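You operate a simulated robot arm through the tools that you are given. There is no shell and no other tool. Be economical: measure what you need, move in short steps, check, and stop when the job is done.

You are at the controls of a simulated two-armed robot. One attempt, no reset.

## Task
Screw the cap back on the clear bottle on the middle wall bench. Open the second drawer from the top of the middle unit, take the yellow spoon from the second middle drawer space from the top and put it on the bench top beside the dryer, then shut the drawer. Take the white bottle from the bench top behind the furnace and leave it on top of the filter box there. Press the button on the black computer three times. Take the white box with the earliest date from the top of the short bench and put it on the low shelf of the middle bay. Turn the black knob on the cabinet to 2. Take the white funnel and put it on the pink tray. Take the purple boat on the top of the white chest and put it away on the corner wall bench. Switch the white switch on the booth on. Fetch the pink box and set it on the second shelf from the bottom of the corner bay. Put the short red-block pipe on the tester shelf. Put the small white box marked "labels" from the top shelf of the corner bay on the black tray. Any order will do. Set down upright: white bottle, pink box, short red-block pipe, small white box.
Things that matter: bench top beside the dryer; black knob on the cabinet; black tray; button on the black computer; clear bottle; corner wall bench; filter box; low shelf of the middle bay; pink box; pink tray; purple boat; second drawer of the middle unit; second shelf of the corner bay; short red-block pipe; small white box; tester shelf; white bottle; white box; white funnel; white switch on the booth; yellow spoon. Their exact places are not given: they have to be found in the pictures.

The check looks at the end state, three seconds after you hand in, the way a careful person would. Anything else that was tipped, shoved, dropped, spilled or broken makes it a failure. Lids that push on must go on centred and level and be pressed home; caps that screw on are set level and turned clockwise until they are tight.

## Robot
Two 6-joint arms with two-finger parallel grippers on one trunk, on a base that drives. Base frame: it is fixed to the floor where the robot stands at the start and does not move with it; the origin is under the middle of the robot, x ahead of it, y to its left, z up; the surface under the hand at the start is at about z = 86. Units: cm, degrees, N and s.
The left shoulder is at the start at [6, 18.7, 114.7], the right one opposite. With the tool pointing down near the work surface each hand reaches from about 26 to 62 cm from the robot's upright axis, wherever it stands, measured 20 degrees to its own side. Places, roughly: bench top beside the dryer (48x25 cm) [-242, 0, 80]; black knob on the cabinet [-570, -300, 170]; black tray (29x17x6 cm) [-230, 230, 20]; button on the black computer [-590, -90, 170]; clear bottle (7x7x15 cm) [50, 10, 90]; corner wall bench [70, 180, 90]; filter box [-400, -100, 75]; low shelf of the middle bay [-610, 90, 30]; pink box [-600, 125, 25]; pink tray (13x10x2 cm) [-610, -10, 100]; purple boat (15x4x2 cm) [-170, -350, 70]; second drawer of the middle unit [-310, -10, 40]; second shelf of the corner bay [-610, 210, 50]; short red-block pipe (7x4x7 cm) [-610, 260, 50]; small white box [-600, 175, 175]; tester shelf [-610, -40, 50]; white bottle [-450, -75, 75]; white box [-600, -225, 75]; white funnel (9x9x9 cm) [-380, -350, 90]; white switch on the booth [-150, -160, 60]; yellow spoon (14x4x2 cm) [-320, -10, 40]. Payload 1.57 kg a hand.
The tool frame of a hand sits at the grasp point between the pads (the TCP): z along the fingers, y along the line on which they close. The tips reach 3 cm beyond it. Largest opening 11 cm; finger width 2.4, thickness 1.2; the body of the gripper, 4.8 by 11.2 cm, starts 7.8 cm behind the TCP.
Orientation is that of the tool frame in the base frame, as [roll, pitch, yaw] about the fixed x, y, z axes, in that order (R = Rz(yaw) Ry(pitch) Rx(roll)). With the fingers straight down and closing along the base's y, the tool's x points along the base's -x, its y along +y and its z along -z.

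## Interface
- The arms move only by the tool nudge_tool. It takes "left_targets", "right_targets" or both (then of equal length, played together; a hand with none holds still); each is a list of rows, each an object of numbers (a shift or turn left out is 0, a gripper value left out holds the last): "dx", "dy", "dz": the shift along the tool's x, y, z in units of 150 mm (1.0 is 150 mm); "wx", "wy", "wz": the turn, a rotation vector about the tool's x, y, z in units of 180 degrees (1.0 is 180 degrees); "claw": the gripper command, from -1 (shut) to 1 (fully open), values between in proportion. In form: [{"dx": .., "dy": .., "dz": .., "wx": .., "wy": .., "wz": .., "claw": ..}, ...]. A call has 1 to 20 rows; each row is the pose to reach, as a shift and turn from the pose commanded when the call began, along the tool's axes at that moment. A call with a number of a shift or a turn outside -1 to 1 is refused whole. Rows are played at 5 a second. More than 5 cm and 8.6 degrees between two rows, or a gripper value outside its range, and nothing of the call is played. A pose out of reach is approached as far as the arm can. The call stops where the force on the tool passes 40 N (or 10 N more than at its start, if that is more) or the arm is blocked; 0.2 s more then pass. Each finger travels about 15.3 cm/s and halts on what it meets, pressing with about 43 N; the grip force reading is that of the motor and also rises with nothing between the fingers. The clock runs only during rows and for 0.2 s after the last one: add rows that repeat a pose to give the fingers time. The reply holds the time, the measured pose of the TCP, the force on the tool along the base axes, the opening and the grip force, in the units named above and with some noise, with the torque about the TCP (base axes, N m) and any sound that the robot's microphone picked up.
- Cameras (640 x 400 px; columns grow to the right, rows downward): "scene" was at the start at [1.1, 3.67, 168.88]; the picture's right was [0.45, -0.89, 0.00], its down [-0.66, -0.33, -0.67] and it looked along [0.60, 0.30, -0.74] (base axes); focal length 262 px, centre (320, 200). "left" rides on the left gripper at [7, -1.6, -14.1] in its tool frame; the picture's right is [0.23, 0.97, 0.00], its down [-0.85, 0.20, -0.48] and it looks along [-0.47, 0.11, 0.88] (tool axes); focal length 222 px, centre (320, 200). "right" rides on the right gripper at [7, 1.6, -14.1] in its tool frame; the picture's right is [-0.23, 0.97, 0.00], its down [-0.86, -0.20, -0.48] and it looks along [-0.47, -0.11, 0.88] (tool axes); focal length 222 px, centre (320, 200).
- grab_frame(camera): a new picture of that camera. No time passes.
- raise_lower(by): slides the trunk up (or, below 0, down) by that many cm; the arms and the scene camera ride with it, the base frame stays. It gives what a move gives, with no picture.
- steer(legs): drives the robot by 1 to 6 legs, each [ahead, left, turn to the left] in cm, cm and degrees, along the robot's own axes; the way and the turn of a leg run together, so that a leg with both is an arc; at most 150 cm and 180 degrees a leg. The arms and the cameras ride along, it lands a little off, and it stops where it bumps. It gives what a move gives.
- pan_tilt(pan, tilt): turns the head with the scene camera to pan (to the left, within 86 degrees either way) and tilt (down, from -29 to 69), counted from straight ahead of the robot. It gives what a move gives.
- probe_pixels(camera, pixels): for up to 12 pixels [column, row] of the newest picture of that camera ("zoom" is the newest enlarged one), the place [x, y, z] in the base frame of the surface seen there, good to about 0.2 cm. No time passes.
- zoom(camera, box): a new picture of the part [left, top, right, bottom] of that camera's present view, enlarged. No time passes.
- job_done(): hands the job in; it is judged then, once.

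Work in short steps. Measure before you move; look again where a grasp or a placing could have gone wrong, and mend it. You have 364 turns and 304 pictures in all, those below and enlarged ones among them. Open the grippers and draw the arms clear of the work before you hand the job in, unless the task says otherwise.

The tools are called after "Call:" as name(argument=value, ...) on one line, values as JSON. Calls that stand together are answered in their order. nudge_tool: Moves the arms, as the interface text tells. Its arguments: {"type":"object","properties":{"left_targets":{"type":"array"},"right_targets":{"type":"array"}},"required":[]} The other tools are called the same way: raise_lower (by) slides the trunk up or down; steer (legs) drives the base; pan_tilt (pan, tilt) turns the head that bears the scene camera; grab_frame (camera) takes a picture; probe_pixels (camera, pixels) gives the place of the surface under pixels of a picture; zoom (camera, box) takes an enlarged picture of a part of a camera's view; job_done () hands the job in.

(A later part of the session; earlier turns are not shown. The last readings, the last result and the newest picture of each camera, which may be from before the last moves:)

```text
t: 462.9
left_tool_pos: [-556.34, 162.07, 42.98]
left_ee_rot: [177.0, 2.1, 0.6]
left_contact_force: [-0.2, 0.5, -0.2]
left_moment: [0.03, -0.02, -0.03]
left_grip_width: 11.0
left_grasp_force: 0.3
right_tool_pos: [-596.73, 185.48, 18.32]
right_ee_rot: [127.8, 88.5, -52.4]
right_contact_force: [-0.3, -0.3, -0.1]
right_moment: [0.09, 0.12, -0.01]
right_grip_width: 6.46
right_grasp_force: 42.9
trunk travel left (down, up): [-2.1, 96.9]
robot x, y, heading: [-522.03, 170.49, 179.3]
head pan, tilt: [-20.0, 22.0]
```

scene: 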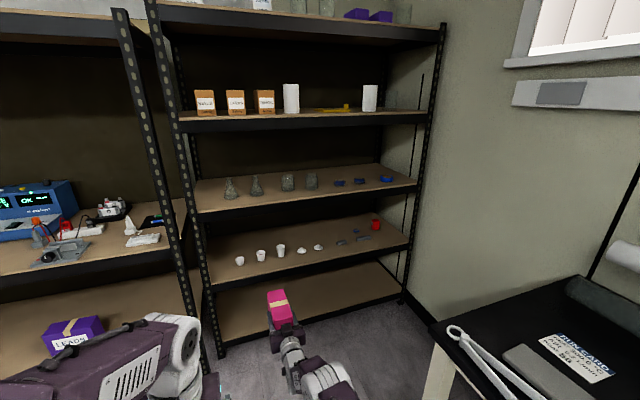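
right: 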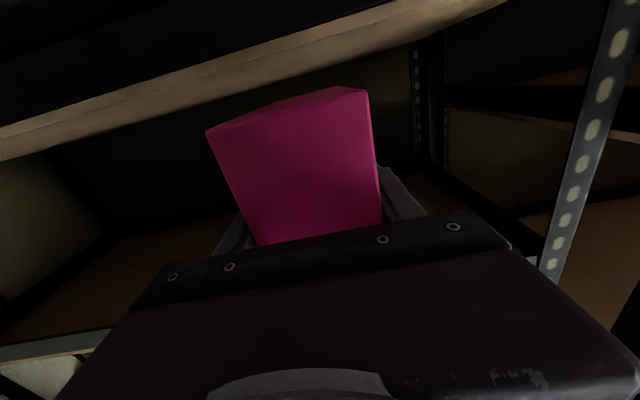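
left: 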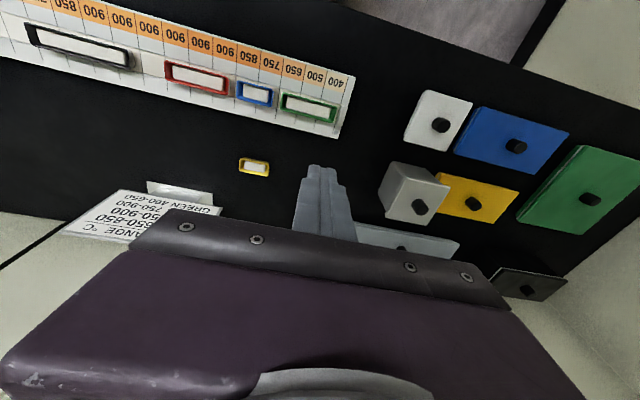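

Set down. I release, back out, raise the trunk for the second shelf, and look at the pipe.

Call:
nudge_tool(right_targets=[{"claw": 0.5}, {"claw": 0.65}, {"claw": 0.65}])

Call:
steer(legs=[[-25, 0, 0]])

Call:
raise_lower(by=36)

Call:
pan_tilt(pan=-45, tilt=20)

Call:
grab_frame(camera="scene")

```text
t: 463.7
left_tool_pos: [-556.41, 162.06, 43.07]
left_ee_rot: [176.9, 2.0, 0.5]
left_contact_force: [0.4, 1.1, -0.3]
left_moment: [0.0, 0.02, 0.01]
left_grip_width: 11.01
left_grasp_force: 0.1
right_tool_pos: [-596.73, 185.46, 18.19]
right_ee_rot: [129.5, 88.4, -50.8]
right_contact_force: [0.9, -0.6, 0.6]
right_moment: [0.01, 0.02, 0.04]
right_grip_width: 9.09
right_grasp_force: 0.0
trunk travel left (down, up): [-2.1, 96.9]
robot x, y, heading: [-522.32, 170.67, 179.7]
head pan, tilt: [-20.0, 22.0]
```

```text
t: 465.5
left_tool_pos: [-531.98, 161.91, 43.03]
left_ee_rot: [177.0, 2.0, 0.5]
left_contact_force: [0.3, 1.0, 0.3]
left_moment: [0.01, 0.02, -0.02]
left_grip_width: 11.0
left_grasp_force: 0.1
right_tool_pos: [-572.34, 185.14, 18.32]
right_ee_rot: [129.4, 88.4, -50.9]
right_contact_force: [0.4, 1.2, -0.2]
right_moment: [-0.01, 0.0, -0.03]
right_grip_width: 9.08
right_grasp_force: 0.0
trunk travel left (down, up): [-2.1, 96.9]
robot x, y, heading: [-497.83, 170.49, 179.3]
head pan, tilt: [-20.0, 22.0]
```

```text
t: 469.0
left_tool_pos: [-531.97, 161.95, 79.09]
left_ee_rot: [176.9, 2.0, 0.4]
left_contact_force: [0.4, 0.1, 0.2]
left_moment: [-0.03, 0.0, 0.04]
left_grip_width: 11.0
left_grasp_force: 0.0
right_tool_pos: [-572.3, 185.15, 54.23]
right_ee_rot: [129.4, 88.4, -50.8]
right_contact_force: [-0.1, 0.0, -1.0]
right_moment: [0.05, 0.02, 0.02]
right_grip_width: 9.08
right_grasp_force: 0.1
trunk travel left (down, up): [-38.1, 60.9]
robot x, y, heading: [-497.73, 170.3, 179.7]
head pan, tilt: [-20.0, 22.0]
```

```text
t: 469.9
left_tool_pos: [-531.93, 161.8, 79.11]
left_ee_rot: [177.0, 2.1, 0.5]
left_contact_force: [-0.3, 0.1, 0.5]
left_moment: [-0.01, 0.02, 0.02]
left_grip_width: 11.03
left_grasp_force: 0.0
right_tool_pos: [-572.33, 185.06, 54.08]
right_ee_rot: [129.1, 88.4, -51.0]
right_contact_force: [0.3, -0.9, -0.2]
right_moment: [0.03, 0.02, 0.02]
right_grip_width: 9.08
right_grasp_force: 0.0
trunk travel left (down, up): [-38.1, 60.9]
robot x, y, heading: [-498.19, 170.38, 179.7]
head pan, tilt: [-45.0, 20.0]
```

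```text
168 pictures are left
```

scene: 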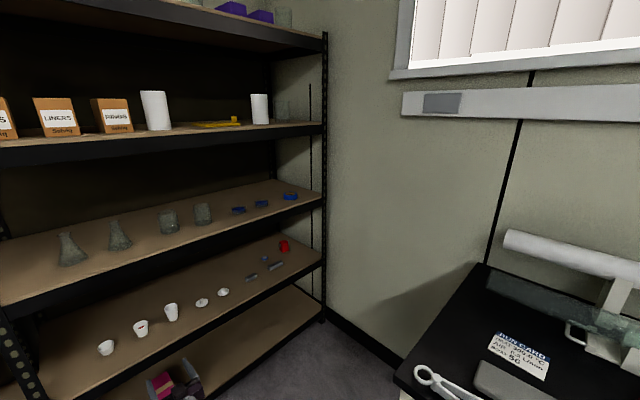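

Call:
zoom(camera="scene", box=[235, 225, 331, 285])

Call:
zoom(camera="scene", box=[272, 230, 296, 260])

Call:
probe_pixels(camera="scene", pixels=[[284, 246], [284, 241], [281, 247], [288, 247], [284, 251], [281, 244], [289, 249], [276, 265], [252, 277], [265, 258], [318, 262], [322, 240]])

```text
6.67 times, centred on (283, 255) of scene
```

zoom: 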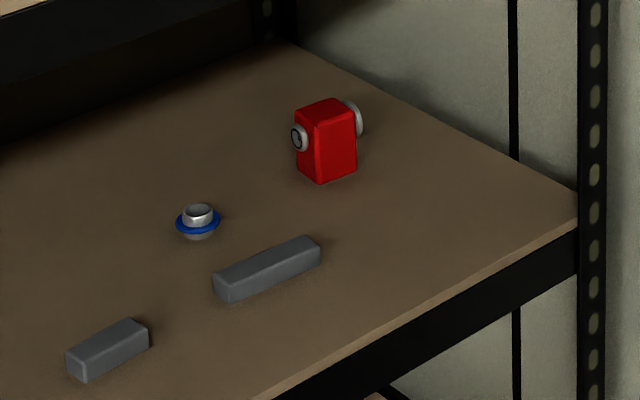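

```text
13.33 times, centred on (284, 245) of scene
```

zoom: 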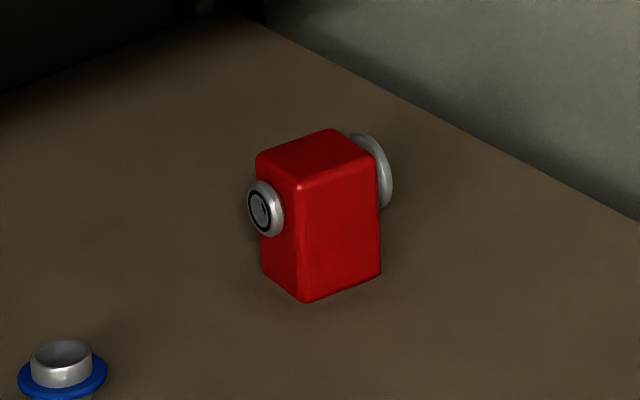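

```text
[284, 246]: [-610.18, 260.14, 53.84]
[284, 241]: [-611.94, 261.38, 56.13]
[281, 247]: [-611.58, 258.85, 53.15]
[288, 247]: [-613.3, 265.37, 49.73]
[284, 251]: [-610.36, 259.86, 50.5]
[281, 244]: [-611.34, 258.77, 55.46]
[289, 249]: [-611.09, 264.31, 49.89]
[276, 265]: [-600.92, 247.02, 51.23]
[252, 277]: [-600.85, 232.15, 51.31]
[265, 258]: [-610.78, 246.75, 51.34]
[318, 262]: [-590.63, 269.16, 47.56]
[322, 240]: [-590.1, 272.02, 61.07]
```

The pipe (block front x -610.2, y 258.6–262.2, ports at z≈54, flange to flange 7 cm) sits too deep for my camera-below pose. I roll the hand 180° about its axis so the camera is on top.

Call:
nudge_tool(right_targets=[{"wz": 0.045}, {"wz": 0.09}, {"wz": 0.135}, {"wz": 0.18}, {"wz": 0.225}, {"wz": 0.27}, {"wz": 0.315}, {"wz": 0.36}, {"wz": 0.405}, {"wz": 0.45}, {"wz": 0.495}])

Call:
nudge_tool(right_targets=[{"wz": 0.045}, {"wz": 0.09}, {"wz": 0.135}, {"wz": 0.18}, {"wz": 0.225}, {"wz": 0.27}, {"wz": 0.315}, {"wz": 0.36}, {"wz": 0.405}, {"wz": 0.45}, {"wz": 0.495}, {"wz": 0.505}])

```text
t: 472.3
left_tool_pos: [-531.98, 161.89, 78.99]
left_ee_rot: [177.1, 2.0, 0.5]
left_contact_force: [0.7, 0.4, 0.3]
left_moment: [-0.02, -0.03, 0.03]
left_grip_width: 11.01
left_grasp_force: 0.2
right_tool_pos: [-572.47, 185.1, 54.31]
right_ee_rot: [91.0, -0.6, -90.2]
right_contact_force: [-0.5, 0.2, 0.1]
right_moment: [0.01, 0.03, 0.0]
right_grip_width: 9.07
right_grasp_force: 0.2
trunk travel left (down, up): [-38.1, 60.9]
robot x, y, heading: [-497.35, 170.36, 179.6]
head pan, tilt: [-45.0, 20.0]
```

```text
t: 474.9
left_tool_pos: [-531.94, 161.86, 79.02]
left_ee_rot: [176.9, 2.0, 0.5]
left_contact_force: [0.4, -0.1, 0.1]
left_moment: [-0.01, 0.01, 0.0]
left_grip_width: 11.02
left_grasp_force: 0.1
right_tool_pos: [-572.27, 185.26, 54.41]
right_ee_rot: [152.1, -88.8, -152.2]
right_contact_force: [0.3, -0.3, 0.2]
right_moment: [-0.03, -0.03, 0.01]
right_grip_width: 9.08
right_grasp_force: 0.1
trunk travel left (down, up): [-38.1, 60.9]
robot x, y, heading: [-497.82, 170.49, 179.8]
head pan, tilt: [-45.0, 20.0]
```

The roll worked. I raise to z 66 (above the crucibles, below the next shelf), drive in, and then move right inside the bay toward the pipe.

Call:
raise_lower(by=12)

Call:
steer(legs=[[38, 0, 0]])

Call:
pan_tilt(pan=-45, tilt=40)

Call:
grab_frame(camera="scene")

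Call:
grab_frame(camera="right")

```text
t: 476.4
left_tool_pos: [-532.02, 161.79, 91.09]
left_ee_rot: [177.0, 1.9, 0.5]
left_contact_force: [0.1, 0.3, -0.7]
left_moment: [0.01, 0.03, 0.02]
left_grip_width: 11.01
left_grasp_force: 0.0
right_tool_pos: [-572.37, 185.13, 66.3]
right_ee_rot: [148.5, -88.7, -148.7]
right_contact_force: [0.4, 1.0, -0.4]
right_moment: [-0.01, -0.05, -0.03]
right_grip_width: 9.08
right_grasp_force: 0.1
trunk travel left (down, up): [-50.1, 48.9]
robot x, y, heading: [-497.58, 170.06, 179.6]
head pan, tilt: [-45.0, 20.0]
```

```text
t: 478.8
left_tool_pos: [-569.05, 162.38, 91.17]
left_ee_rot: [177.0, 1.9, 0.0]
left_contact_force: [-1.1, 0.5, 0.4]
left_moment: [0.0, -0.02, 0.01]
left_grip_width: 10.96
left_grasp_force: 0.0
right_tool_pos: [-609.36, 186.14, 66.2]
right_ee_rot: [149.1, -88.7, -149.8]
right_contact_force: [1.5, 0.5, -0.4]
right_moment: [-0.02, 0.0, -0.02]
right_grip_width: 9.1
right_grasp_force: 0.1
trunk travel left (down, up): [-50.1, 48.9]
robot x, y, heading: [-534.63, 170.5, 179.1]
head pan, tilt: [-45.0, 20.0]
```

```text
t: 479.6
left_tool_pos: [-569.08, 162.43, 91.04]
left_ee_rot: [177.1, 2.1, 0.1]
left_contact_force: [-1.0, -0.4, 0.2]
left_moment: [-0.01, 0.01, 0.0]
left_grip_width: 11.0
left_grasp_force: 0.0
right_tool_pos: [-609.36, 186.03, 66.31]
right_ee_rot: [148.1, -88.7, -148.8]
right_contact_force: [-0.8, 0.4, -0.2]
right_moment: [-0.04, -0.01, 0.03]
right_grip_width: 9.09
right_grasp_force: 0.1
trunk travel left (down, up): [-50.1, 48.9]
robot x, y, heading: [-534.5, 170.44, 179.4]
head pan, tilt: [-45.0, 40.0]
```

```text
165 pictures are left
```

scene: 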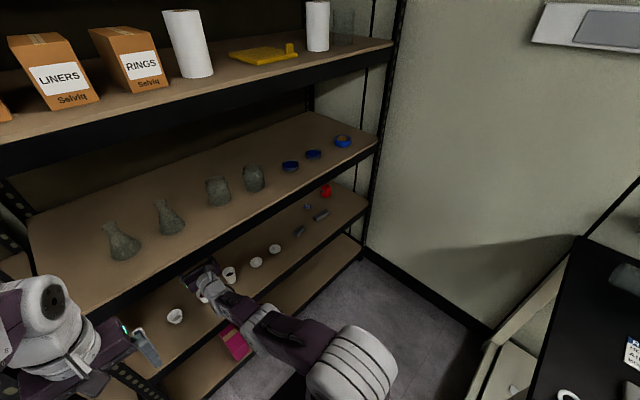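

```text
164 pictures are left
```

right: 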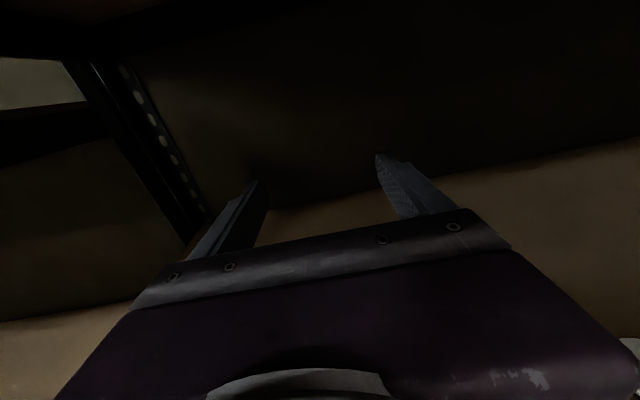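

Call:
steer(legs=[[2, -50, 0.5]])

Call:
grab_frame(camera="scene")

```text
t: 482.0
left_tool_pos: [-572.37, 200.61, 91.0]
left_ee_rot: [176.7, 1.8, -10.1]
left_contact_force: [-0.2, 1.3, 0.0]
left_moment: [0.02, -0.03, -0.01]
left_grip_width: 11.03
left_grasp_force: 0.0
right_tool_pos: [-607.7, 230.86, 66.07]
right_ee_rot: [152.5, -88.8, -163.6]
right_contact_force: [-0.3, 0.4, -0.2]
right_moment: [0.01, 0.05, 0.0]
right_grip_width: 9.07
right_grasp_force: 0.0
trunk travel left (down, up): [-50.1, 48.9]
robot x, y, heading: [-537.6, 202.02, 169.0]
head pan, tilt: [-45.0, 40.0]
stopped in leg 1: the robot was blocked; the commanded pose is now the measured one
```

```text
163 pictures are left
```

scene: 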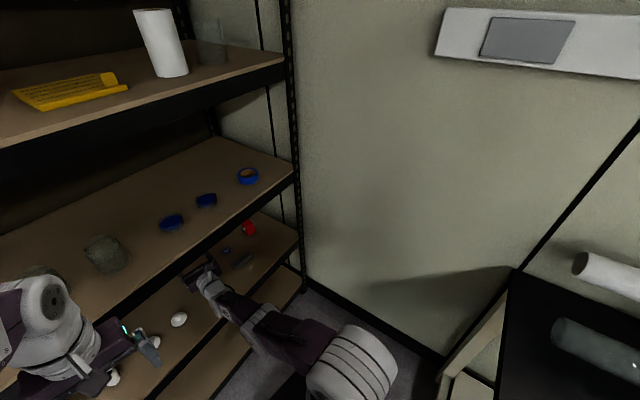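

Blocked by the bench corner; I look at what touches and check nothing was disturbed.

Call:
pan_tilt(pan=-86, tilt=55)

Call:
grab_frame(camera="scene")

```text
t: 483.1
left_tool_pos: [-572.43, 200.39, 91.03]
left_ee_rot: [177.0, 1.9, -10.2]
left_contact_force: [-0.4, 0.4, -0.7]
left_moment: [0.02, -0.02, 0.01]
left_grip_width: 11.0
left_grasp_force: 0.1
right_tool_pos: [-607.73, 230.83, 66.21]
right_ee_rot: [147.1, -88.7, -158.1]
right_contact_force: [-0.6, 0.6, 0.4]
right_moment: [0.02, 0.0, 0.0]
right_grip_width: 9.07
right_grasp_force: 0.1
trunk travel left (down, up): [-50.1, 48.9]
robot x, y, heading: [-537.32, 202.37, 168.8]
head pan, tilt: [-85.9, 55.0]
```

```text
162 pictures are left
```

scene: 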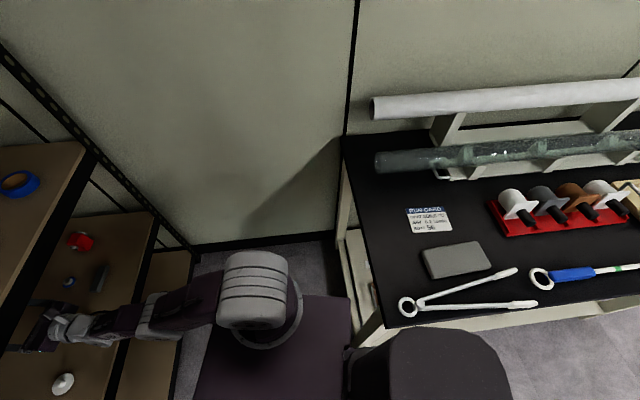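

I tilt the hand 35° downward and draw it in; that lets me stand closer to the shelf and clear the bench end with the base.

Call:
nudge_tool(right_targets=[{"dz": -0.1, "wy": -0.032}, {"dz": -0.2, "wy": -0.064}, {"dz": -0.35, "wy": -0.096}, {"dz": -0.5, "wy": -0.128}, {"dz": -0.65, "wy": -0.16}, {"dz": -0.8, "wy": -0.194}, {"dz": -0.8, "wy": -0.194}])

```text
t: 484.6
left_tool_pos: [-572.18, 200.35, 91.06]
left_ee_rot: [177.0, 1.8, -10.1]
left_contact_force: [-0.1, -0.4, 1.0]
left_moment: [0.01, 0.0, 0.0]
left_grip_width: 11.01
left_grasp_force: 0.0
right_tool_pos: [-604.47, 232.17, 55.02]
right_ee_rot: [174.9, -56.8, 170.7]
right_contact_force: [-0.4, 0.4, 0.7]
right_moment: [0.0, -0.01, -0.02]
right_grip_width: 9.09
right_grasp_force: 0.0
right hand out of reach, approached as far as the arm can: row 1, 2, 3, 4, 5, 6, 7
trunk travel left (down, up): [-50.1, 48.9]
robot x, y, heading: [-537.22, 202.35, 169.0]
head pan, tilt: [-85.9, 55.0]
```

It dipped to z 55; I raise it straight away and look.

Call:
raise_lower(by=10)

Call:
grab_frame(camera="right")

```text
t: 486.0
left_tool_pos: [-572.38, 200.35, 101.02]
left_ee_rot: [176.8, 1.9, -10.0]
left_contact_force: [-0.1, 0.0, -0.6]
left_moment: [-0.02, 0.01, 0.02]
left_grip_width: 11.01
left_grasp_force: 0.1
right_tool_pos: [-604.44, 232.17, 65.15]
right_ee_rot: [174.8, -56.9, 170.7]
right_contact_force: [0.0, 0.0, -0.3]
right_moment: [0.0, 0.01, 0.0]
right_grip_width: 9.08
right_grasp_force: 0.0
trunk travel left (down, up): [-60.1, 38.9]
robot x, y, heading: [-537.03, 202.16, 169.1]
head pan, tilt: [-85.9, 55.0]
```

```text
161 pictures are left
```

right: 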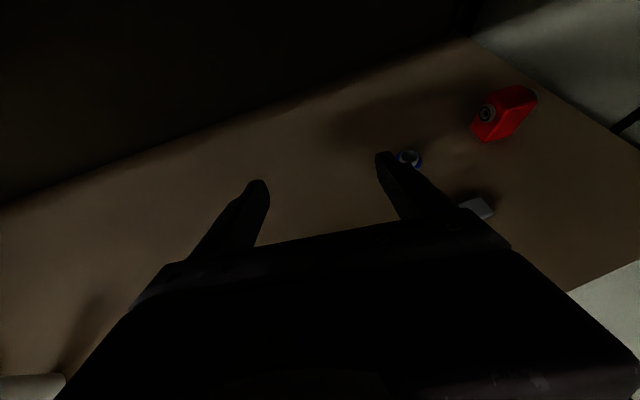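

Good view of the pipe from the wrist. I drive forward 11 cm, then right and turn back to face west squarely.

Call:
steer(legs=[[11, 0, 0], [0, -16, 0]])

Call:
steer(legs=[[0, -6, 11]])

Call:
grab_frame(camera="right")

```text
t: 487.2
left_tool_pos: [-582.35, 202.44, 101.16]
left_ee_rot: [177.1, 1.9, -10.3]
left_contact_force: [-0.1, -0.3, -0.3]
left_moment: [-0.01, -0.01, 0.02]
left_grip_width: 10.98
left_grasp_force: 0.2
right_tool_pos: [-611.67, 234.05, 61.51]
right_ee_rot: [174.4, -53.1, 171.1]
right_contact_force: [-0.7, -1.2, -0.3]
right_moment: [0.03, -0.02, -0.01]
right_grip_width: 9.05
right_grasp_force: 0.1
trunk travel left (down, up): [-60.1, 38.9]
robot x, y, heading: [-547.47, 204.16, 168.5]
head pan, tilt: [-85.9, 55.0]
stopped in leg 1: the robot was blocked; the commanded pose is now the measured one
```

```text
t: 488.0
left_tool_pos: [-582.1, 202.61, 101.16]
left_ee_rot: [176.9, 1.8, -9.4]
left_contact_force: [0.3, 0.6, 0.6]
left_moment: [-0.03, 0.05, 0.0]
left_grip_width: 11.02
left_grasp_force: 0.0
right_tool_pos: [-611.91, 233.47, 61.11]
right_ee_rot: [174.5, -52.9, 171.8]
right_contact_force: [-0.4, 0.1, -0.2]
right_moment: [0.0, 0.0, -0.01]
right_grip_width: 9.09
right_grasp_force: 0.2
trunk travel left (down, up): [-60.1, 38.9]
robot x, y, heading: [-546.9, 204.78, 169.7]
head pan, tilt: [-85.9, 55.0]
stopped in leg 1: the robot was blocked; the commanded pose is now the measured one
```

```text
160 pictures are left
```

right: 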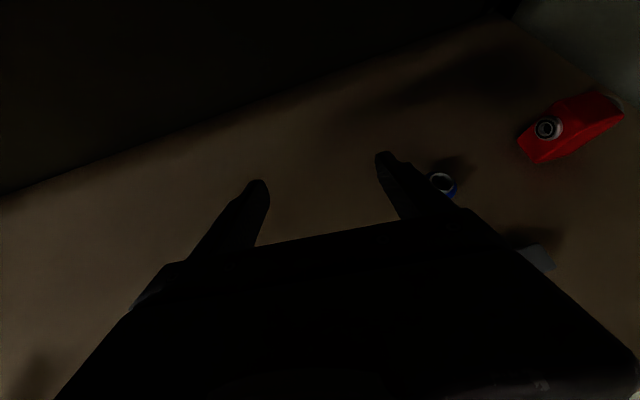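

The raised wrist touched the upper shelf's lip. I back off 5 cm and lower by 5, then try again.

Call:
steer(legs=[[-5, 0, 0]])

Call:
nudge_tool(right_targets=[{"wy": 0.02, "dx": 0.02}, {"wy": 0.04, "dx": 0.04}, {"wy": 0.055, "dx": 0.05}, {"wy": 0.055, "dx": 0.05}])

Call:
pan_tilt(pan=-60, tilt=50)

Call:
grab_frame(camera="scene")

```text
t: 488.9
left_tool_pos: [-577.18, 201.48, 101.05]
left_ee_rot: [176.8, 1.9, -9.3]
left_contact_force: [-0.5, -0.4, 0.6]
left_moment: [-0.01, 0.04, -0.03]
left_grip_width: 10.99
left_grasp_force: 0.1
right_tool_pos: [-607.02, 232.39, 61.28]
right_ee_rot: [174.4, -52.8, 172.0]
right_contact_force: [0.3, -0.5, -0.2]
right_moment: [0.01, -0.01, 0.01]
right_grip_width: 9.09
right_grasp_force: 0.1
trunk travel left (down, up): [-60.1, 38.9]
robot x, y, heading: [-541.94, 203.67, 169.6]
head pan, tilt: [-85.9, 55.0]
```

```text
t: 489.9
left_tool_pos: [-577.11, 201.5, 101.15]
left_ee_rot: [177.0, 1.9, -9.2]
left_contact_force: [0.3, 0.1, -1.2]
left_moment: [-0.01, 0.03, 0.03]
left_grip_width: 11.02
left_grasp_force: 0.0
right_tool_pos: [-607.07, 232.27, 62.22]
right_ee_rot: [172.6, -62.7, 174.1]
right_contact_force: [-0.4, -0.1, 0.8]
right_moment: [-0.03, 0.02, -0.01]
right_grip_width: 9.06
right_grasp_force: 0.0
right hand out of reach, approached as far as the arm can: row 2, 3, 4
trunk travel left (down, up): [-60.1, 38.9]
robot x, y, heading: [-542.11, 203.85, 169.5]
head pan, tilt: [-85.9, 55.0]
```

```text
t: 490.8
left_tool_pos: [-577.26, 201.41, 101.17]
left_ee_rot: [177.0, 1.9, -9.2]
left_contact_force: [-0.6, 0.5, 0.0]
left_moment: [0.02, 0.01, -0.03]
left_grip_width: 11.01
left_grasp_force: 0.1
right_tool_pos: [-607.1, 232.37, 62.32]
right_ee_rot: [172.5, -62.7, 174.1]
right_contact_force: [-0.3, 0.9, -0.2]
right_moment: [0.01, -0.02, 0.0]
right_grip_width: 9.07
right_grasp_force: 0.1
trunk travel left (down, up): [-60.1, 38.9]
robot x, y, heading: [-542.16, 203.83, 169.7]
head pan, tilt: [-60.0, 50.0]
```

```text
159 pictures are left
```

scene: 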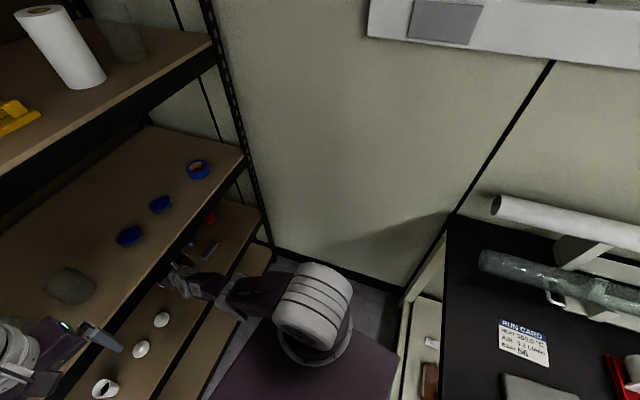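

Now I turn left 10° to face west squarely, then slide right.

Call:
steer(legs=[[0, 0, 10.3]])

Call:
steer(legs=[[0, -20, 0]])

```text
t: 491.9
left_tool_pos: [-576.2, 195.08, 100.91]
left_ee_rot: [177.0, 1.8, 1.1]
left_contact_force: [0.3, -0.2, -0.1]
left_moment: [-0.01, 0.02, -0.01]
left_grip_width: 11.0
left_grasp_force: 0.1
right_tool_pos: [-611.33, 219.99, 62.24]
right_ee_rot: [172.6, -62.7, -175.4]
right_contact_force: [0.6, -0.4, -0.1]
right_moment: [-0.04, 0.01, 0.0]
right_grip_width: 9.06
right_grasp_force: 0.1
trunk travel left (down, up): [-60.1, 38.9]
robot x, y, heading: [-541.9, 204.0, -179.7]
head pan, tilt: [-60.0, 50.0]
```

```text
t: 493.6
left_tool_pos: [-576.12, 215.45, 101.12]
left_ee_rot: [176.9, 1.9, 1.0]
left_contact_force: [-0.1, 0.1, -0.7]
left_moment: [-0.01, -0.03, 0.0]
left_grip_width: 11.0
left_grasp_force: 0.0
right_tool_pos: [-611.32, 240.39, 62.28]
right_ee_rot: [172.7, -62.7, -175.7]
right_contact_force: [-0.3, -1.4, -0.1]
right_moment: [0.02, 0.01, 0.07]
right_grip_width: 9.08
right_grasp_force: 0.0
trunk travel left (down, up): [-60.1, 38.9]
robot x, y, heading: [-542.13, 224.13, 180.1]
head pan, tilt: [-60.0, 50.0]
```

Call:
steer(legs=[[0, -20, 0]])

Call:
grab_frame(camera="right")

Call:
probe_pixels(camera="right", pixels=[[320, 130], [320, 150], [300, 150], [340, 150], [320, 110]])

```text
t: 495.1
left_tool_pos: [-576.22, 234.98, 101.06]
left_ee_rot: [176.9, 1.8, 1.2]
left_contact_force: [-0.8, -0.2, 0.9]
left_moment: [-0.05, 0.02, 0.0]
left_grip_width: 10.99
left_grasp_force: 0.1
right_tool_pos: [-611.28, 259.93, 62.23]
right_ee_rot: [172.7, -62.7, -175.5]
right_contact_force: [-0.2, 1.1, 0.9]
right_moment: [0.01, 0.0, 0.02]
right_grip_width: 9.09
right_grasp_force: 0.0
trunk travel left (down, up): [-60.1, 38.9]
robot x, y, heading: [-542.0, 243.41, -180.0]
head pan, tilt: [-60.0, 50.0]
```

```text
158 pictures are left
```

right: 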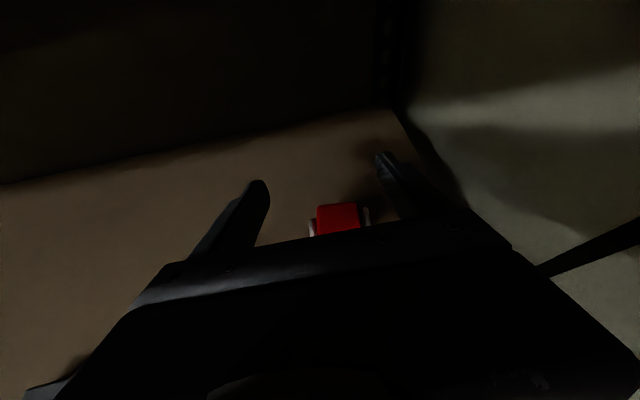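

```text
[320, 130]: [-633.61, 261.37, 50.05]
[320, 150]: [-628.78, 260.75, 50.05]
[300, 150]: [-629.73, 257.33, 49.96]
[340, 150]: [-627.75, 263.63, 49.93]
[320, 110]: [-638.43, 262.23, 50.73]
```

Call:
zoom(camera="right", box=[280, 170, 400, 245])

Call:
probe_pixels(camera="right", pixels=[[338, 206], [338, 222], [322, 215], [356, 210], [312, 226], [367, 214], [338, 232]])

```text
5.33 times, centred on (340, 208) of right
```

zoom: 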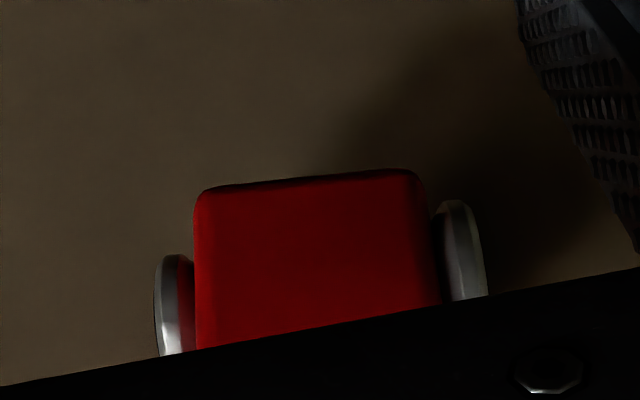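

```text
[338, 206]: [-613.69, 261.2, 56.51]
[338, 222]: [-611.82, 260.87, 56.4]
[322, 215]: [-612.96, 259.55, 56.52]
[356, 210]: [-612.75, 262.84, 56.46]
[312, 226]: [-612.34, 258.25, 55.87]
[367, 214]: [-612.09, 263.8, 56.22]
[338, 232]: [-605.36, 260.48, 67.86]
```

The block is centred at (-612.1, 261.0), top 56.5, flanges ~257.9–264.2. I shift 1 cm right and lower the trunk.

Call:
nudge_tool(right_targets=[{"dy": 0.04, "dz": 0.03, "dx": -0.02}, {"dy": 0.07, "dz": 0.05, "dx": -0.03}, {"dy": 0.07, "dz": 0.05, "dx": -0.03}])

Call:
raise_lower(by=-5)

Call:
zoom(camera="right", box=[220, 130, 420, 255])

```text
t: 495.9
left_tool_pos: [-576.13, 234.98, 101.04]
left_ee_rot: [177.0, 1.9, 1.2]
left_contact_force: [-0.6, -0.1, 0.3]
left_moment: [0.0, 0.03, -0.01]
left_grip_width: 10.98
left_grasp_force: 0.0
right_tool_pos: [-611.36, 260.89, 61.78]
right_ee_rot: [172.7, -62.7, -175.5]
right_contact_force: [-1.1, -0.6, -0.1]
right_moment: [-0.02, -0.02, 0.01]
right_grip_width: 9.07
right_grasp_force: 0.2
right hand out of reach, approached as far as the arm can: row 2, 3
trunk travel left (down, up): [-60.1, 38.9]
robot x, y, heading: [-542.2, 243.62, -179.8]
head pan, tilt: [-60.0, 50.0]
```

```text
t: 496.9
left_tool_pos: [-576.17, 235.08, 96.08]
left_ee_rot: [177.0, 1.9, 1.2]
left_contact_force: [0.5, 0.2, -0.6]
left_moment: [-0.01, -0.01, 0.02]
left_grip_width: 11.0
left_grasp_force: 0.0
right_tool_pos: [-611.41, 260.85, 56.78]
right_ee_rot: [172.6, -62.6, -175.5]
right_contact_force: [0.4, -0.4, 0.2]
right_moment: [-0.02, 0.0, 0.02]
right_grip_width: 9.09
right_grasp_force: 0.1
trunk travel left (down, up): [-55.1, 43.9]
robot x, y, heading: [-542.12, 243.79, -179.8]
head pan, tilt: [-60.0, 50.0]
```

```text
3.20 times, centred on (320, 192) of right
```

zoom: 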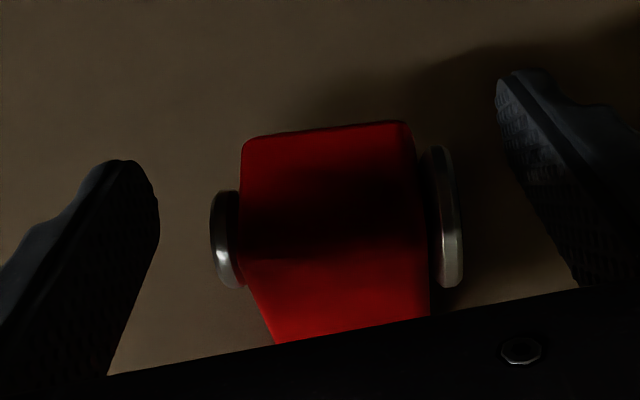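

Call:
raise_lower(by=-2.2)

Call:
nudge_tool(right_targets=[{"claw": 0.4}, {"claw": 0.25}, {"claw": -1}, {"claw": -1}, {"claw": -1}])

Call:
raise_lower(by=4)

Call:
zoom(camera="right", box=[220, 130, 420, 255])

```text
t: 497.5
left_tool_pos: [-576.09, 235.02, 93.93]
left_ee_rot: [177.1, 1.9, 1.2]
left_contact_force: [0.2, -0.9, 0.3]
left_moment: [-0.04, 0.06, -0.03]
left_grip_width: 10.99
left_grasp_force: 0.0
right_tool_pos: [-611.34, 260.96, 54.72]
right_ee_rot: [172.7, -62.6, -175.5]
right_contact_force: [-0.2, 0.3, 0.7]
right_moment: [0.04, 0.03, 0.01]
right_grip_width: 9.08
right_grasp_force: 0.0
trunk travel left (down, up): [-52.9, 46.1]
robot x, y, heading: [-542.21, 243.43, -179.9]
head pan, tilt: [-60.0, 50.0]
```

```text
t: 498.7
left_tool_pos: [-576.18, 235.14, 93.89]
left_ee_rot: [177.0, 2.0, 1.1]
left_contact_force: [0.2, 0.0, 0.3]
left_moment: [0.02, 0.0, 0.04]
left_grip_width: 11.02
left_grasp_force: 0.1
right_tool_pos: [-611.3, 260.72, 54.6]
right_ee_rot: [172.6, -62.6, -175.5]
right_contact_force: [-1.3, 0.2, 2.0]
right_moment: [-0.04, 0.06, -0.04]
right_grip_width: 6.08
right_grasp_force: 42.9
trunk travel left (down, up): [-52.9, 46.1]
robot x, y, heading: [-542.14, 243.81, -179.6]
head pan, tilt: [-60.0, 50.0]
```

```text
t: 499.6
left_tool_pos: [-576.35, 235.0, 97.8]
left_ee_rot: [177.0, 1.9, 1.2]
left_contact_force: [0.1, 0.0, 0.6]
left_moment: [-0.03, 0.01, 0.01]
left_grip_width: 10.99
left_grasp_force: 0.1
right_tool_pos: [-611.58, 260.93, 58.49]
right_ee_rot: [172.6, -62.7, -175.6]
right_contact_force: [0.2, 0.3, -1.9]
right_moment: [0.01, -0.01, 0.01]
right_grip_width: 6.09
right_grasp_force: 42.9
trunk travel left (down, up): [-56.9, 42.1]
robot x, y, heading: [-542.04, 243.71, -179.7]
head pan, tilt: [-60.0, 50.0]
```

```text
3.20 times, centred on (320, 192) of right
```

zoom: 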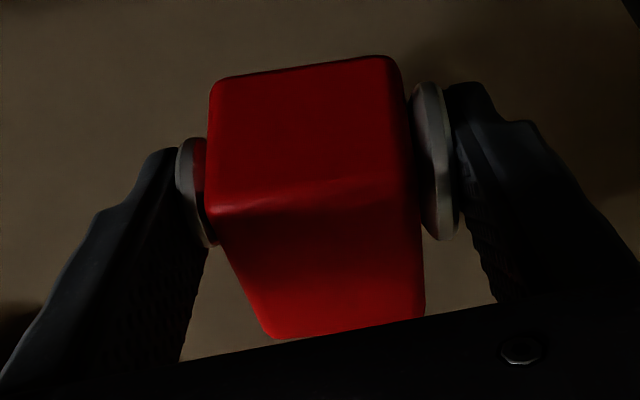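

Pipe held, lifted. I move left inside the bay over the low lids until clear of the bench, then back out.

Call:
raise_lower(by=1.5)

Call:
steer(legs=[[0, 55, 0], [-30, 2, 0], [-25, 20, 0]])

Call:
pan_tilt(pan=30, tilt=22)

Call:
grab_frame(camera="scene")

```text
t: 500.2
left_tool_pos: [-576.27, 234.93, 99.41]
left_ee_rot: [177.0, 1.9, 1.2]
left_contact_force: [0.4, 0.5, 0.0]
left_moment: [-0.04, 0.0, -0.01]
left_grip_width: 10.99
left_grasp_force: 0.1
right_tool_pos: [-611.44, 260.79, 60.08]
right_ee_rot: [172.5, -62.7, -175.6]
right_contact_force: [-0.1, -0.1, -2.5]
right_moment: [0.0, 0.05, -0.02]
right_grip_width: 6.06
right_grasp_force: 42.9
trunk travel left (down, up): [-58.4, 40.6]
robot x, y, heading: [-542.13, 243.66, -180.1]
head pan, tilt: [-60.0, 50.0]
```

```text
t: 506.7
left_tool_pos: [-521.51, 156.67, 99.29]
left_ee_rot: [177.0, 1.9, 2.3]
left_contact_force: [0.0, -0.5, 0.7]
left_moment: [-0.02, -0.01, -0.03]
left_grip_width: 10.99
left_grasp_force: 0.1
right_tool_pos: [-557.19, 181.87, 60.15]
right_ee_rot: [172.6, -62.7, -174.4]
right_contact_force: [1.0, 0.1, -2.6]
right_moment: [0.0, 0.0, -0.01]
right_grip_width: 6.02
right_grasp_force: 43.0
trunk travel left (down, up): [-58.4, 40.6]
robot x, y, heading: [-487.59, 165.92, -178.9]
head pan, tilt: [-60.0, 50.0]
```

```text
t: 508.4
left_tool_pos: [-521.58, 156.66, 99.35]
left_ee_rot: [177.1, 1.9, 2.4]
left_contact_force: [-0.9, 0.0, 0.6]
left_moment: [-0.01, 0.04, -0.02]
left_grip_width: 10.99
left_grasp_force: 0.0
right_tool_pos: [-557.17, 181.86, 60.13]
right_ee_rot: [172.6, -62.7, -174.5]
right_contact_force: [0.0, 0.4, -1.4]
right_moment: [-0.02, -0.02, 0.01]
right_grip_width: 6.02
right_grasp_force: 43.0
trunk travel left (down, up): [-58.4, 40.6]
robot x, y, heading: [-487.61, 166.18, -178.9]
head pan, tilt: [30.0, 22.0]
```

```text
154 pictures are left
```

scene: 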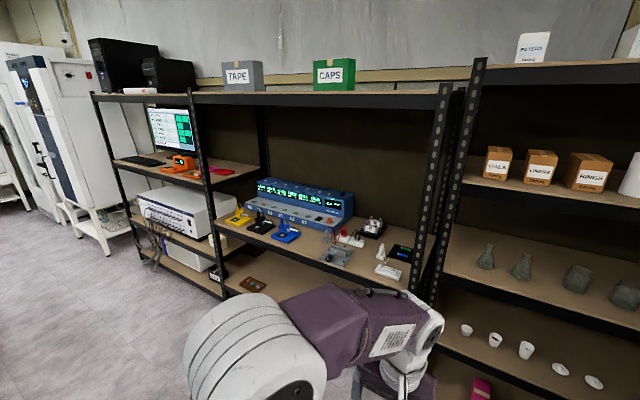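

Call:
pan_tilt(pan=86, tilt=30)

Call:
grab_frame(camera="scene")

Call:
zoom(camera="scene", box=[400, 40, 640, 240])

```text
t: 509.6
left_tool_pos: [-521.69, 156.8, 99.37]
left_ee_rot: [177.1, 1.9, 2.3]
left_contact_force: [-0.4, -1.3, 0.3]
left_moment: [0.0, 0.03, 0.0]
left_grip_width: 11.01
left_grasp_force: 0.0
right_tool_pos: [-557.19, 181.99, 60.08]
right_ee_rot: [172.6, -62.7, -174.4]
right_contact_force: [0.4, 0.0, -1.8]
right_moment: [0.03, 0.01, 0.0]
right_grip_width: 6.01
right_grasp_force: 42.8
trunk travel left (down, up): [-58.4, 40.6]
robot x, y, heading: [-487.67, 165.96, -178.7]
head pan, tilt: [85.9, 30.0]
```

```text
153 pictures are left
```

scene: 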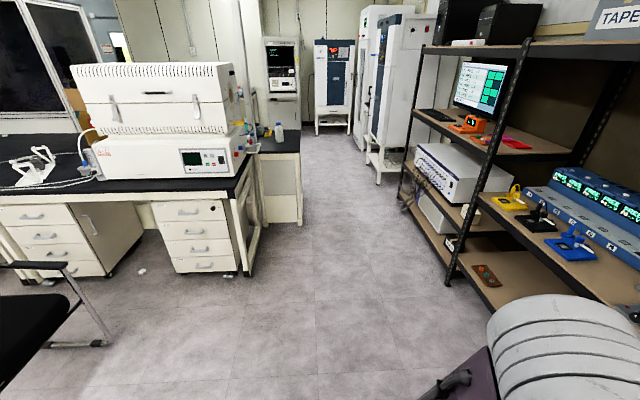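

```text
2.00 times, centred on (520, 140) of scene
```

zoom: 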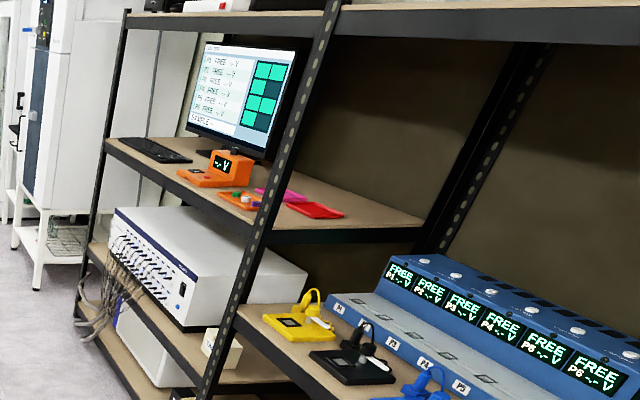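

Call:
probe_pixels(camera="zoom", pixels=[[225, 375], [250, 370], [180, 330], [190, 300], [300, 265], [270, 380], [230, 345], [300, 205], [270, 196], [165, 335]])

Call:
probe_pixels(camera="scene", pixels=[[240, 180], [250, 225], [298, 155], [300, 215], [258, 135], [373, 150], [430, 215], [465, 245]])

```text
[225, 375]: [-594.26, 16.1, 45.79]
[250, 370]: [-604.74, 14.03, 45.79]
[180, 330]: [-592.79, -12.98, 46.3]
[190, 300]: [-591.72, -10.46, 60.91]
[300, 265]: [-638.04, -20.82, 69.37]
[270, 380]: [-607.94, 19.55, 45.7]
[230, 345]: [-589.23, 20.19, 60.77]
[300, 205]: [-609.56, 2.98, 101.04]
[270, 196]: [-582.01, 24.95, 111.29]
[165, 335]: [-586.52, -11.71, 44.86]
```

```text
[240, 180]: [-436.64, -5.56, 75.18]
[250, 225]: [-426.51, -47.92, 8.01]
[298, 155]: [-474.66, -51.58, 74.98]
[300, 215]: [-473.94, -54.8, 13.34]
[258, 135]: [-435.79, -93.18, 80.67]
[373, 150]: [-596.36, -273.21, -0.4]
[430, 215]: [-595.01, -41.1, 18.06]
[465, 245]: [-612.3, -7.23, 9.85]
```

The tester shelf surface is z 45.8. I drive left along the shelves to it and look from the front.

Call:
steer(legs=[[0, 148, -1.2]])

Call:
pan_tilt(pan=0, tilt=35)

Call:
grab_frame(camera="scene")

```text
t: 516.9
left_tool_pos: [-516.73, 10.05, 99.37]
left_ee_rot: [177.1, 1.9, 3.5]
left_contact_force: [0.2, -0.3, 0.1]
left_moment: [0.0, 0.02, 0.0]
left_grip_width: 11.0
left_grasp_force: 0.0
right_tool_pos: [-552.87, 34.42, 59.97]
right_ee_rot: [172.6, -62.7, -173.2]
right_contact_force: [-0.3, 0.1, -1.3]
right_moment: [0.02, -0.02, -0.01]
right_grip_width: 6.0
right_grasp_force: 43.1
trunk travel left (down, up): [-58.4, 40.6]
robot x, y, heading: [-483.16, 20.32, -177.8]
head pan, tilt: [85.9, 30.0]
```

```text
t: 518.5
left_tool_pos: [-516.65, 10.05, 99.32]
left_ee_rot: [177.0, 1.9, 3.4]
left_contact_force: [0.3, 0.8, 0.8]
left_moment: [0.01, -0.01, 0.02]
left_grip_width: 10.99
left_grasp_force: 0.1
right_tool_pos: [-552.97, 34.47, 59.94]
right_ee_rot: [172.7, -62.8, -173.2]
right_contact_force: [-0.6, -0.8, -2.0]
right_moment: [0.0, 0.01, -0.01]
right_grip_width: 5.98
right_grasp_force: 43.0
trunk travel left (down, up): [-58.4, 40.6]
robot x, y, heading: [-482.97, 20.21, -177.7]
head pan, tilt: [0.0, 35.0]
```

```text
151 pictures are left
```

scene: 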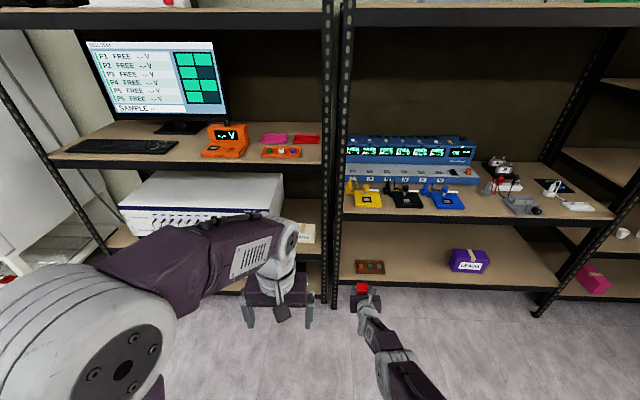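

Call:
zoom(camera="scene", box=[240, 170, 340, 300])

Call:
probe_pixels(camera="scene", pixels=[[303, 230], [296, 226], [314, 226], [303, 240], [318, 215], [318, 250], [290, 210], [282, 195], [302, 205], [322, 240], [302, 247], [325, 285]])

```text
3.08 times, centred on (290, 235) of scene
```

zoom: 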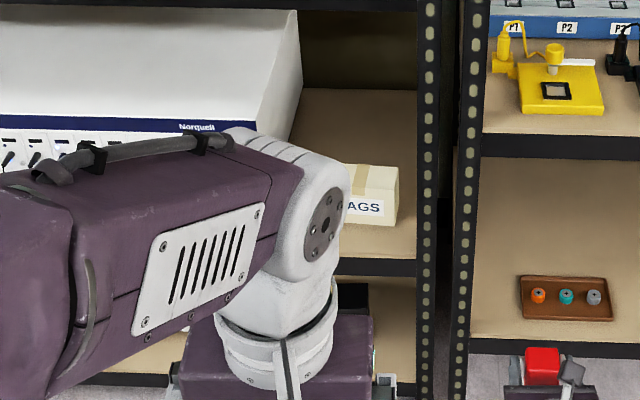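

```text
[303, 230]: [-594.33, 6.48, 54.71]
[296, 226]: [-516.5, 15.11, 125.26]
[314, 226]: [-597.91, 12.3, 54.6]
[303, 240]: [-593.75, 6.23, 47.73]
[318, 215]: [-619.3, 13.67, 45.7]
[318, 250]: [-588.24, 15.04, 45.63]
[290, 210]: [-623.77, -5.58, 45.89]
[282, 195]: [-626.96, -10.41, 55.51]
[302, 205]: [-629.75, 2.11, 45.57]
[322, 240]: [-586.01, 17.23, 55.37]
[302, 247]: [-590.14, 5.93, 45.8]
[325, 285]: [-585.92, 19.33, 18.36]
```

Call:
steer(legs=[[0, 26, -2.2]])

Call:
grab_frame(camera="scene")

Call:
zoom(camera="scene", box=[280, 170, 420, 300])

```text
t: 520.4
left_tool_pos: [-516.36, -15.0, 99.49]
left_ee_rot: [177.0, 1.9, 1.3]
left_contact_force: [-0.2, -0.4, 0.6]
left_moment: [0.05, 0.0, 0.01]
left_grip_width: 11.0
left_grasp_force: 0.0
right_tool_pos: [-551.83, 10.89, 60.01]
right_ee_rot: [172.5, -62.6, -175.4]
right_contact_force: [0.6, -1.1, -1.8]
right_moment: [0.02, 0.0, -0.01]
right_grip_width: 5.96
right_grasp_force: 43.0
trunk travel left (down, up): [-58.4, 40.6]
robot x, y, heading: [-482.19, -6.02, -179.7]
head pan, tilt: [0.0, 35.0]
```

```text
149 pictures are left
```

scene: 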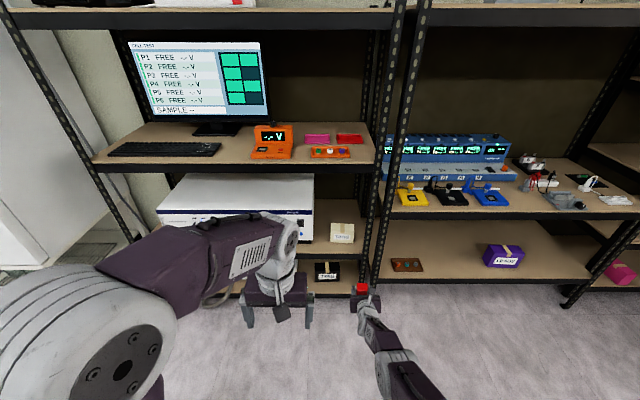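

```text
3.08 times, centred on (350, 235) of scene
```

zoom: 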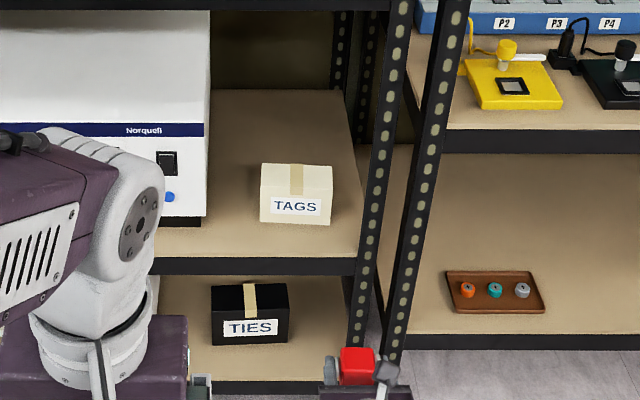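

Call:
probe_pixels(camera="zoom", pixels=[[208, 210], [200, 222], [228, 200], [264, 215], [330, 215], [298, 170], [235, 235], [240, 170], [345, 200], [230, 250], [262, 170]])

```text
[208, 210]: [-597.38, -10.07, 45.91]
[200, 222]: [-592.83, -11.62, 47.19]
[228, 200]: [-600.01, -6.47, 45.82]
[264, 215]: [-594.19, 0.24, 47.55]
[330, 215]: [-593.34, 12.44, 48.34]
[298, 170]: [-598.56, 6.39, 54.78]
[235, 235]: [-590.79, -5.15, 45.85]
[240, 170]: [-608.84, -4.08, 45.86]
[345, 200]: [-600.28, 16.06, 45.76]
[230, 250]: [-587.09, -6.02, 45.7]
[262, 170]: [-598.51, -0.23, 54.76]
```

The gap between tester (y -10.3) and TAGS box (y 0) is 10 cm at the shelf front. I'll place the pipe there at about (-599, -5.2). I shift left and approach part way.

Call:
steer(legs=[[30, 16.2, -0.3]])

Call:
raise_lower(by=-6)

Call:
grab_frame(camera="right")

```text
t: 522.6
left_tool_pos: [-546.99, -31.1, 99.34]
left_ee_rot: [177.0, 1.9, 0.7]
left_contact_force: [-0.2, -0.2, -0.1]
left_moment: [0.02, 0.02, 0.01]
left_grip_width: 10.97
left_grasp_force: 0.1
right_tool_pos: [-581.89, -5.07, 60.03]
right_ee_rot: [172.6, -62.6, -175.9]
right_contact_force: [0.7, 0.1, -1.8]
right_moment: [0.01, 0.0, 0.0]
right_grip_width: 5.97
right_grasp_force: 43.4
trunk travel left (down, up): [-58.4, 40.6]
robot x, y, heading: [-512.71, -22.34, 179.7]
head pan, tilt: [0.0, 35.0]
```

```text
t: 523.6
left_tool_pos: [-546.94, -31.07, 93.39]
left_ee_rot: [177.0, 1.9, 0.8]
left_contact_force: [0.3, 0.4, -0.6]
left_moment: [0.02, 0.03, -0.05]
left_grip_width: 11.02
left_grasp_force: 0.0
right_tool_pos: [-581.96, -4.95, 54.07]
right_ee_rot: [172.6, -62.8, -176.0]
right_contact_force: [0.1, -0.6, -2.6]
right_moment: [-0.01, 0.01, 0.0]
right_grip_width: 5.95
right_grasp_force: 43.0
trunk travel left (down, up): [-52.4, 46.6]
robot x, y, heading: [-512.69, -22.73, 180.0]
head pan, tilt: [0.0, 35.0]
```

```text
147 pictures are left
```

right: 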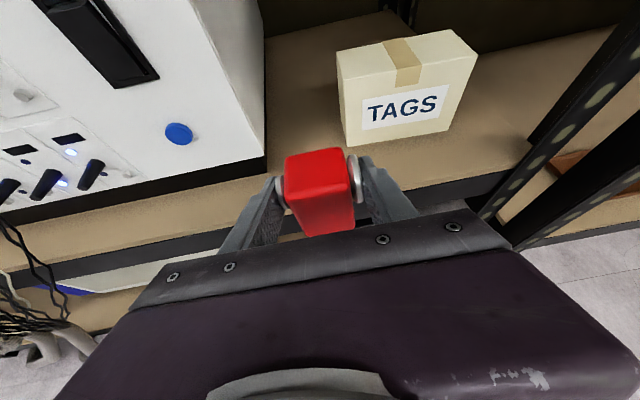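

Call:
steer(legs=[[16, 0.2, 0]])

Call:
grab_frame(camera="right")

Call:
zoom(camera="scene", box=[260, 180, 420, 300])

```text
t: 525.1
left_tool_pos: [-562.48, -31.04, 93.28]
left_ee_rot: [176.8, 1.8, 0.6]
left_contact_force: [-0.5, -0.1, -0.2]
left_moment: [0.0, -0.01, 0.01]
left_grip_width: 10.99
left_grasp_force: 0.0
right_tool_pos: [-597.08, -5.01, 53.65]
right_ee_rot: [172.3, -62.1, -175.6]
right_contact_force: [2.5, -1.3, -1.0]
right_moment: [-0.05, 0.05, 0.11]
right_grip_width: 5.94
right_grasp_force: 42.7
trunk travel left (down, up): [-52.4, 46.6]
robot x, y, heading: [-528.35, -22.93, 179.6]
head pan, tilt: [0.0, 35.0]
stopped in leg 1: the force on the tool passed its limit at 247 N (the readings are from after the stop); the commanded pose is now the measured one
```

```text
146 pictures are left
```

right: 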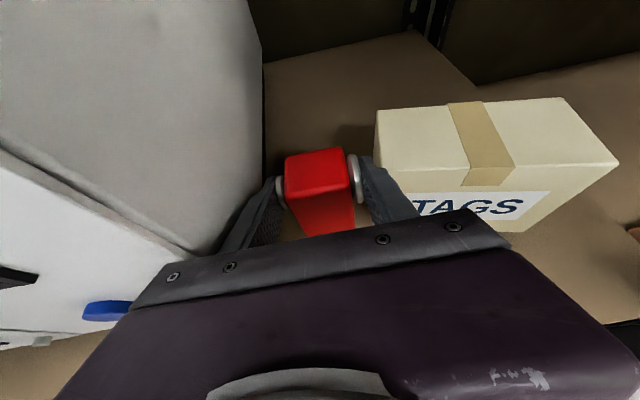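

```text
3.33 times, centred on (340, 240) of scene
```

zoom: 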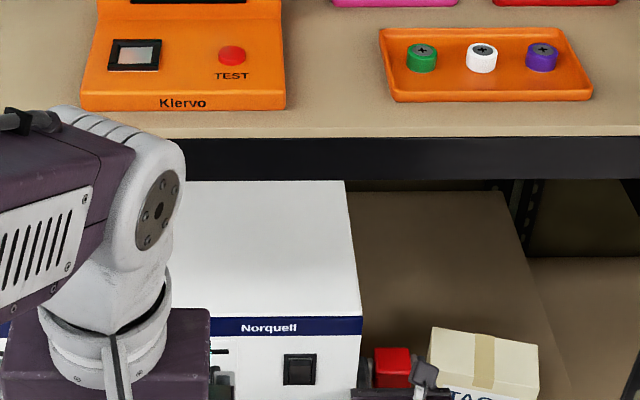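

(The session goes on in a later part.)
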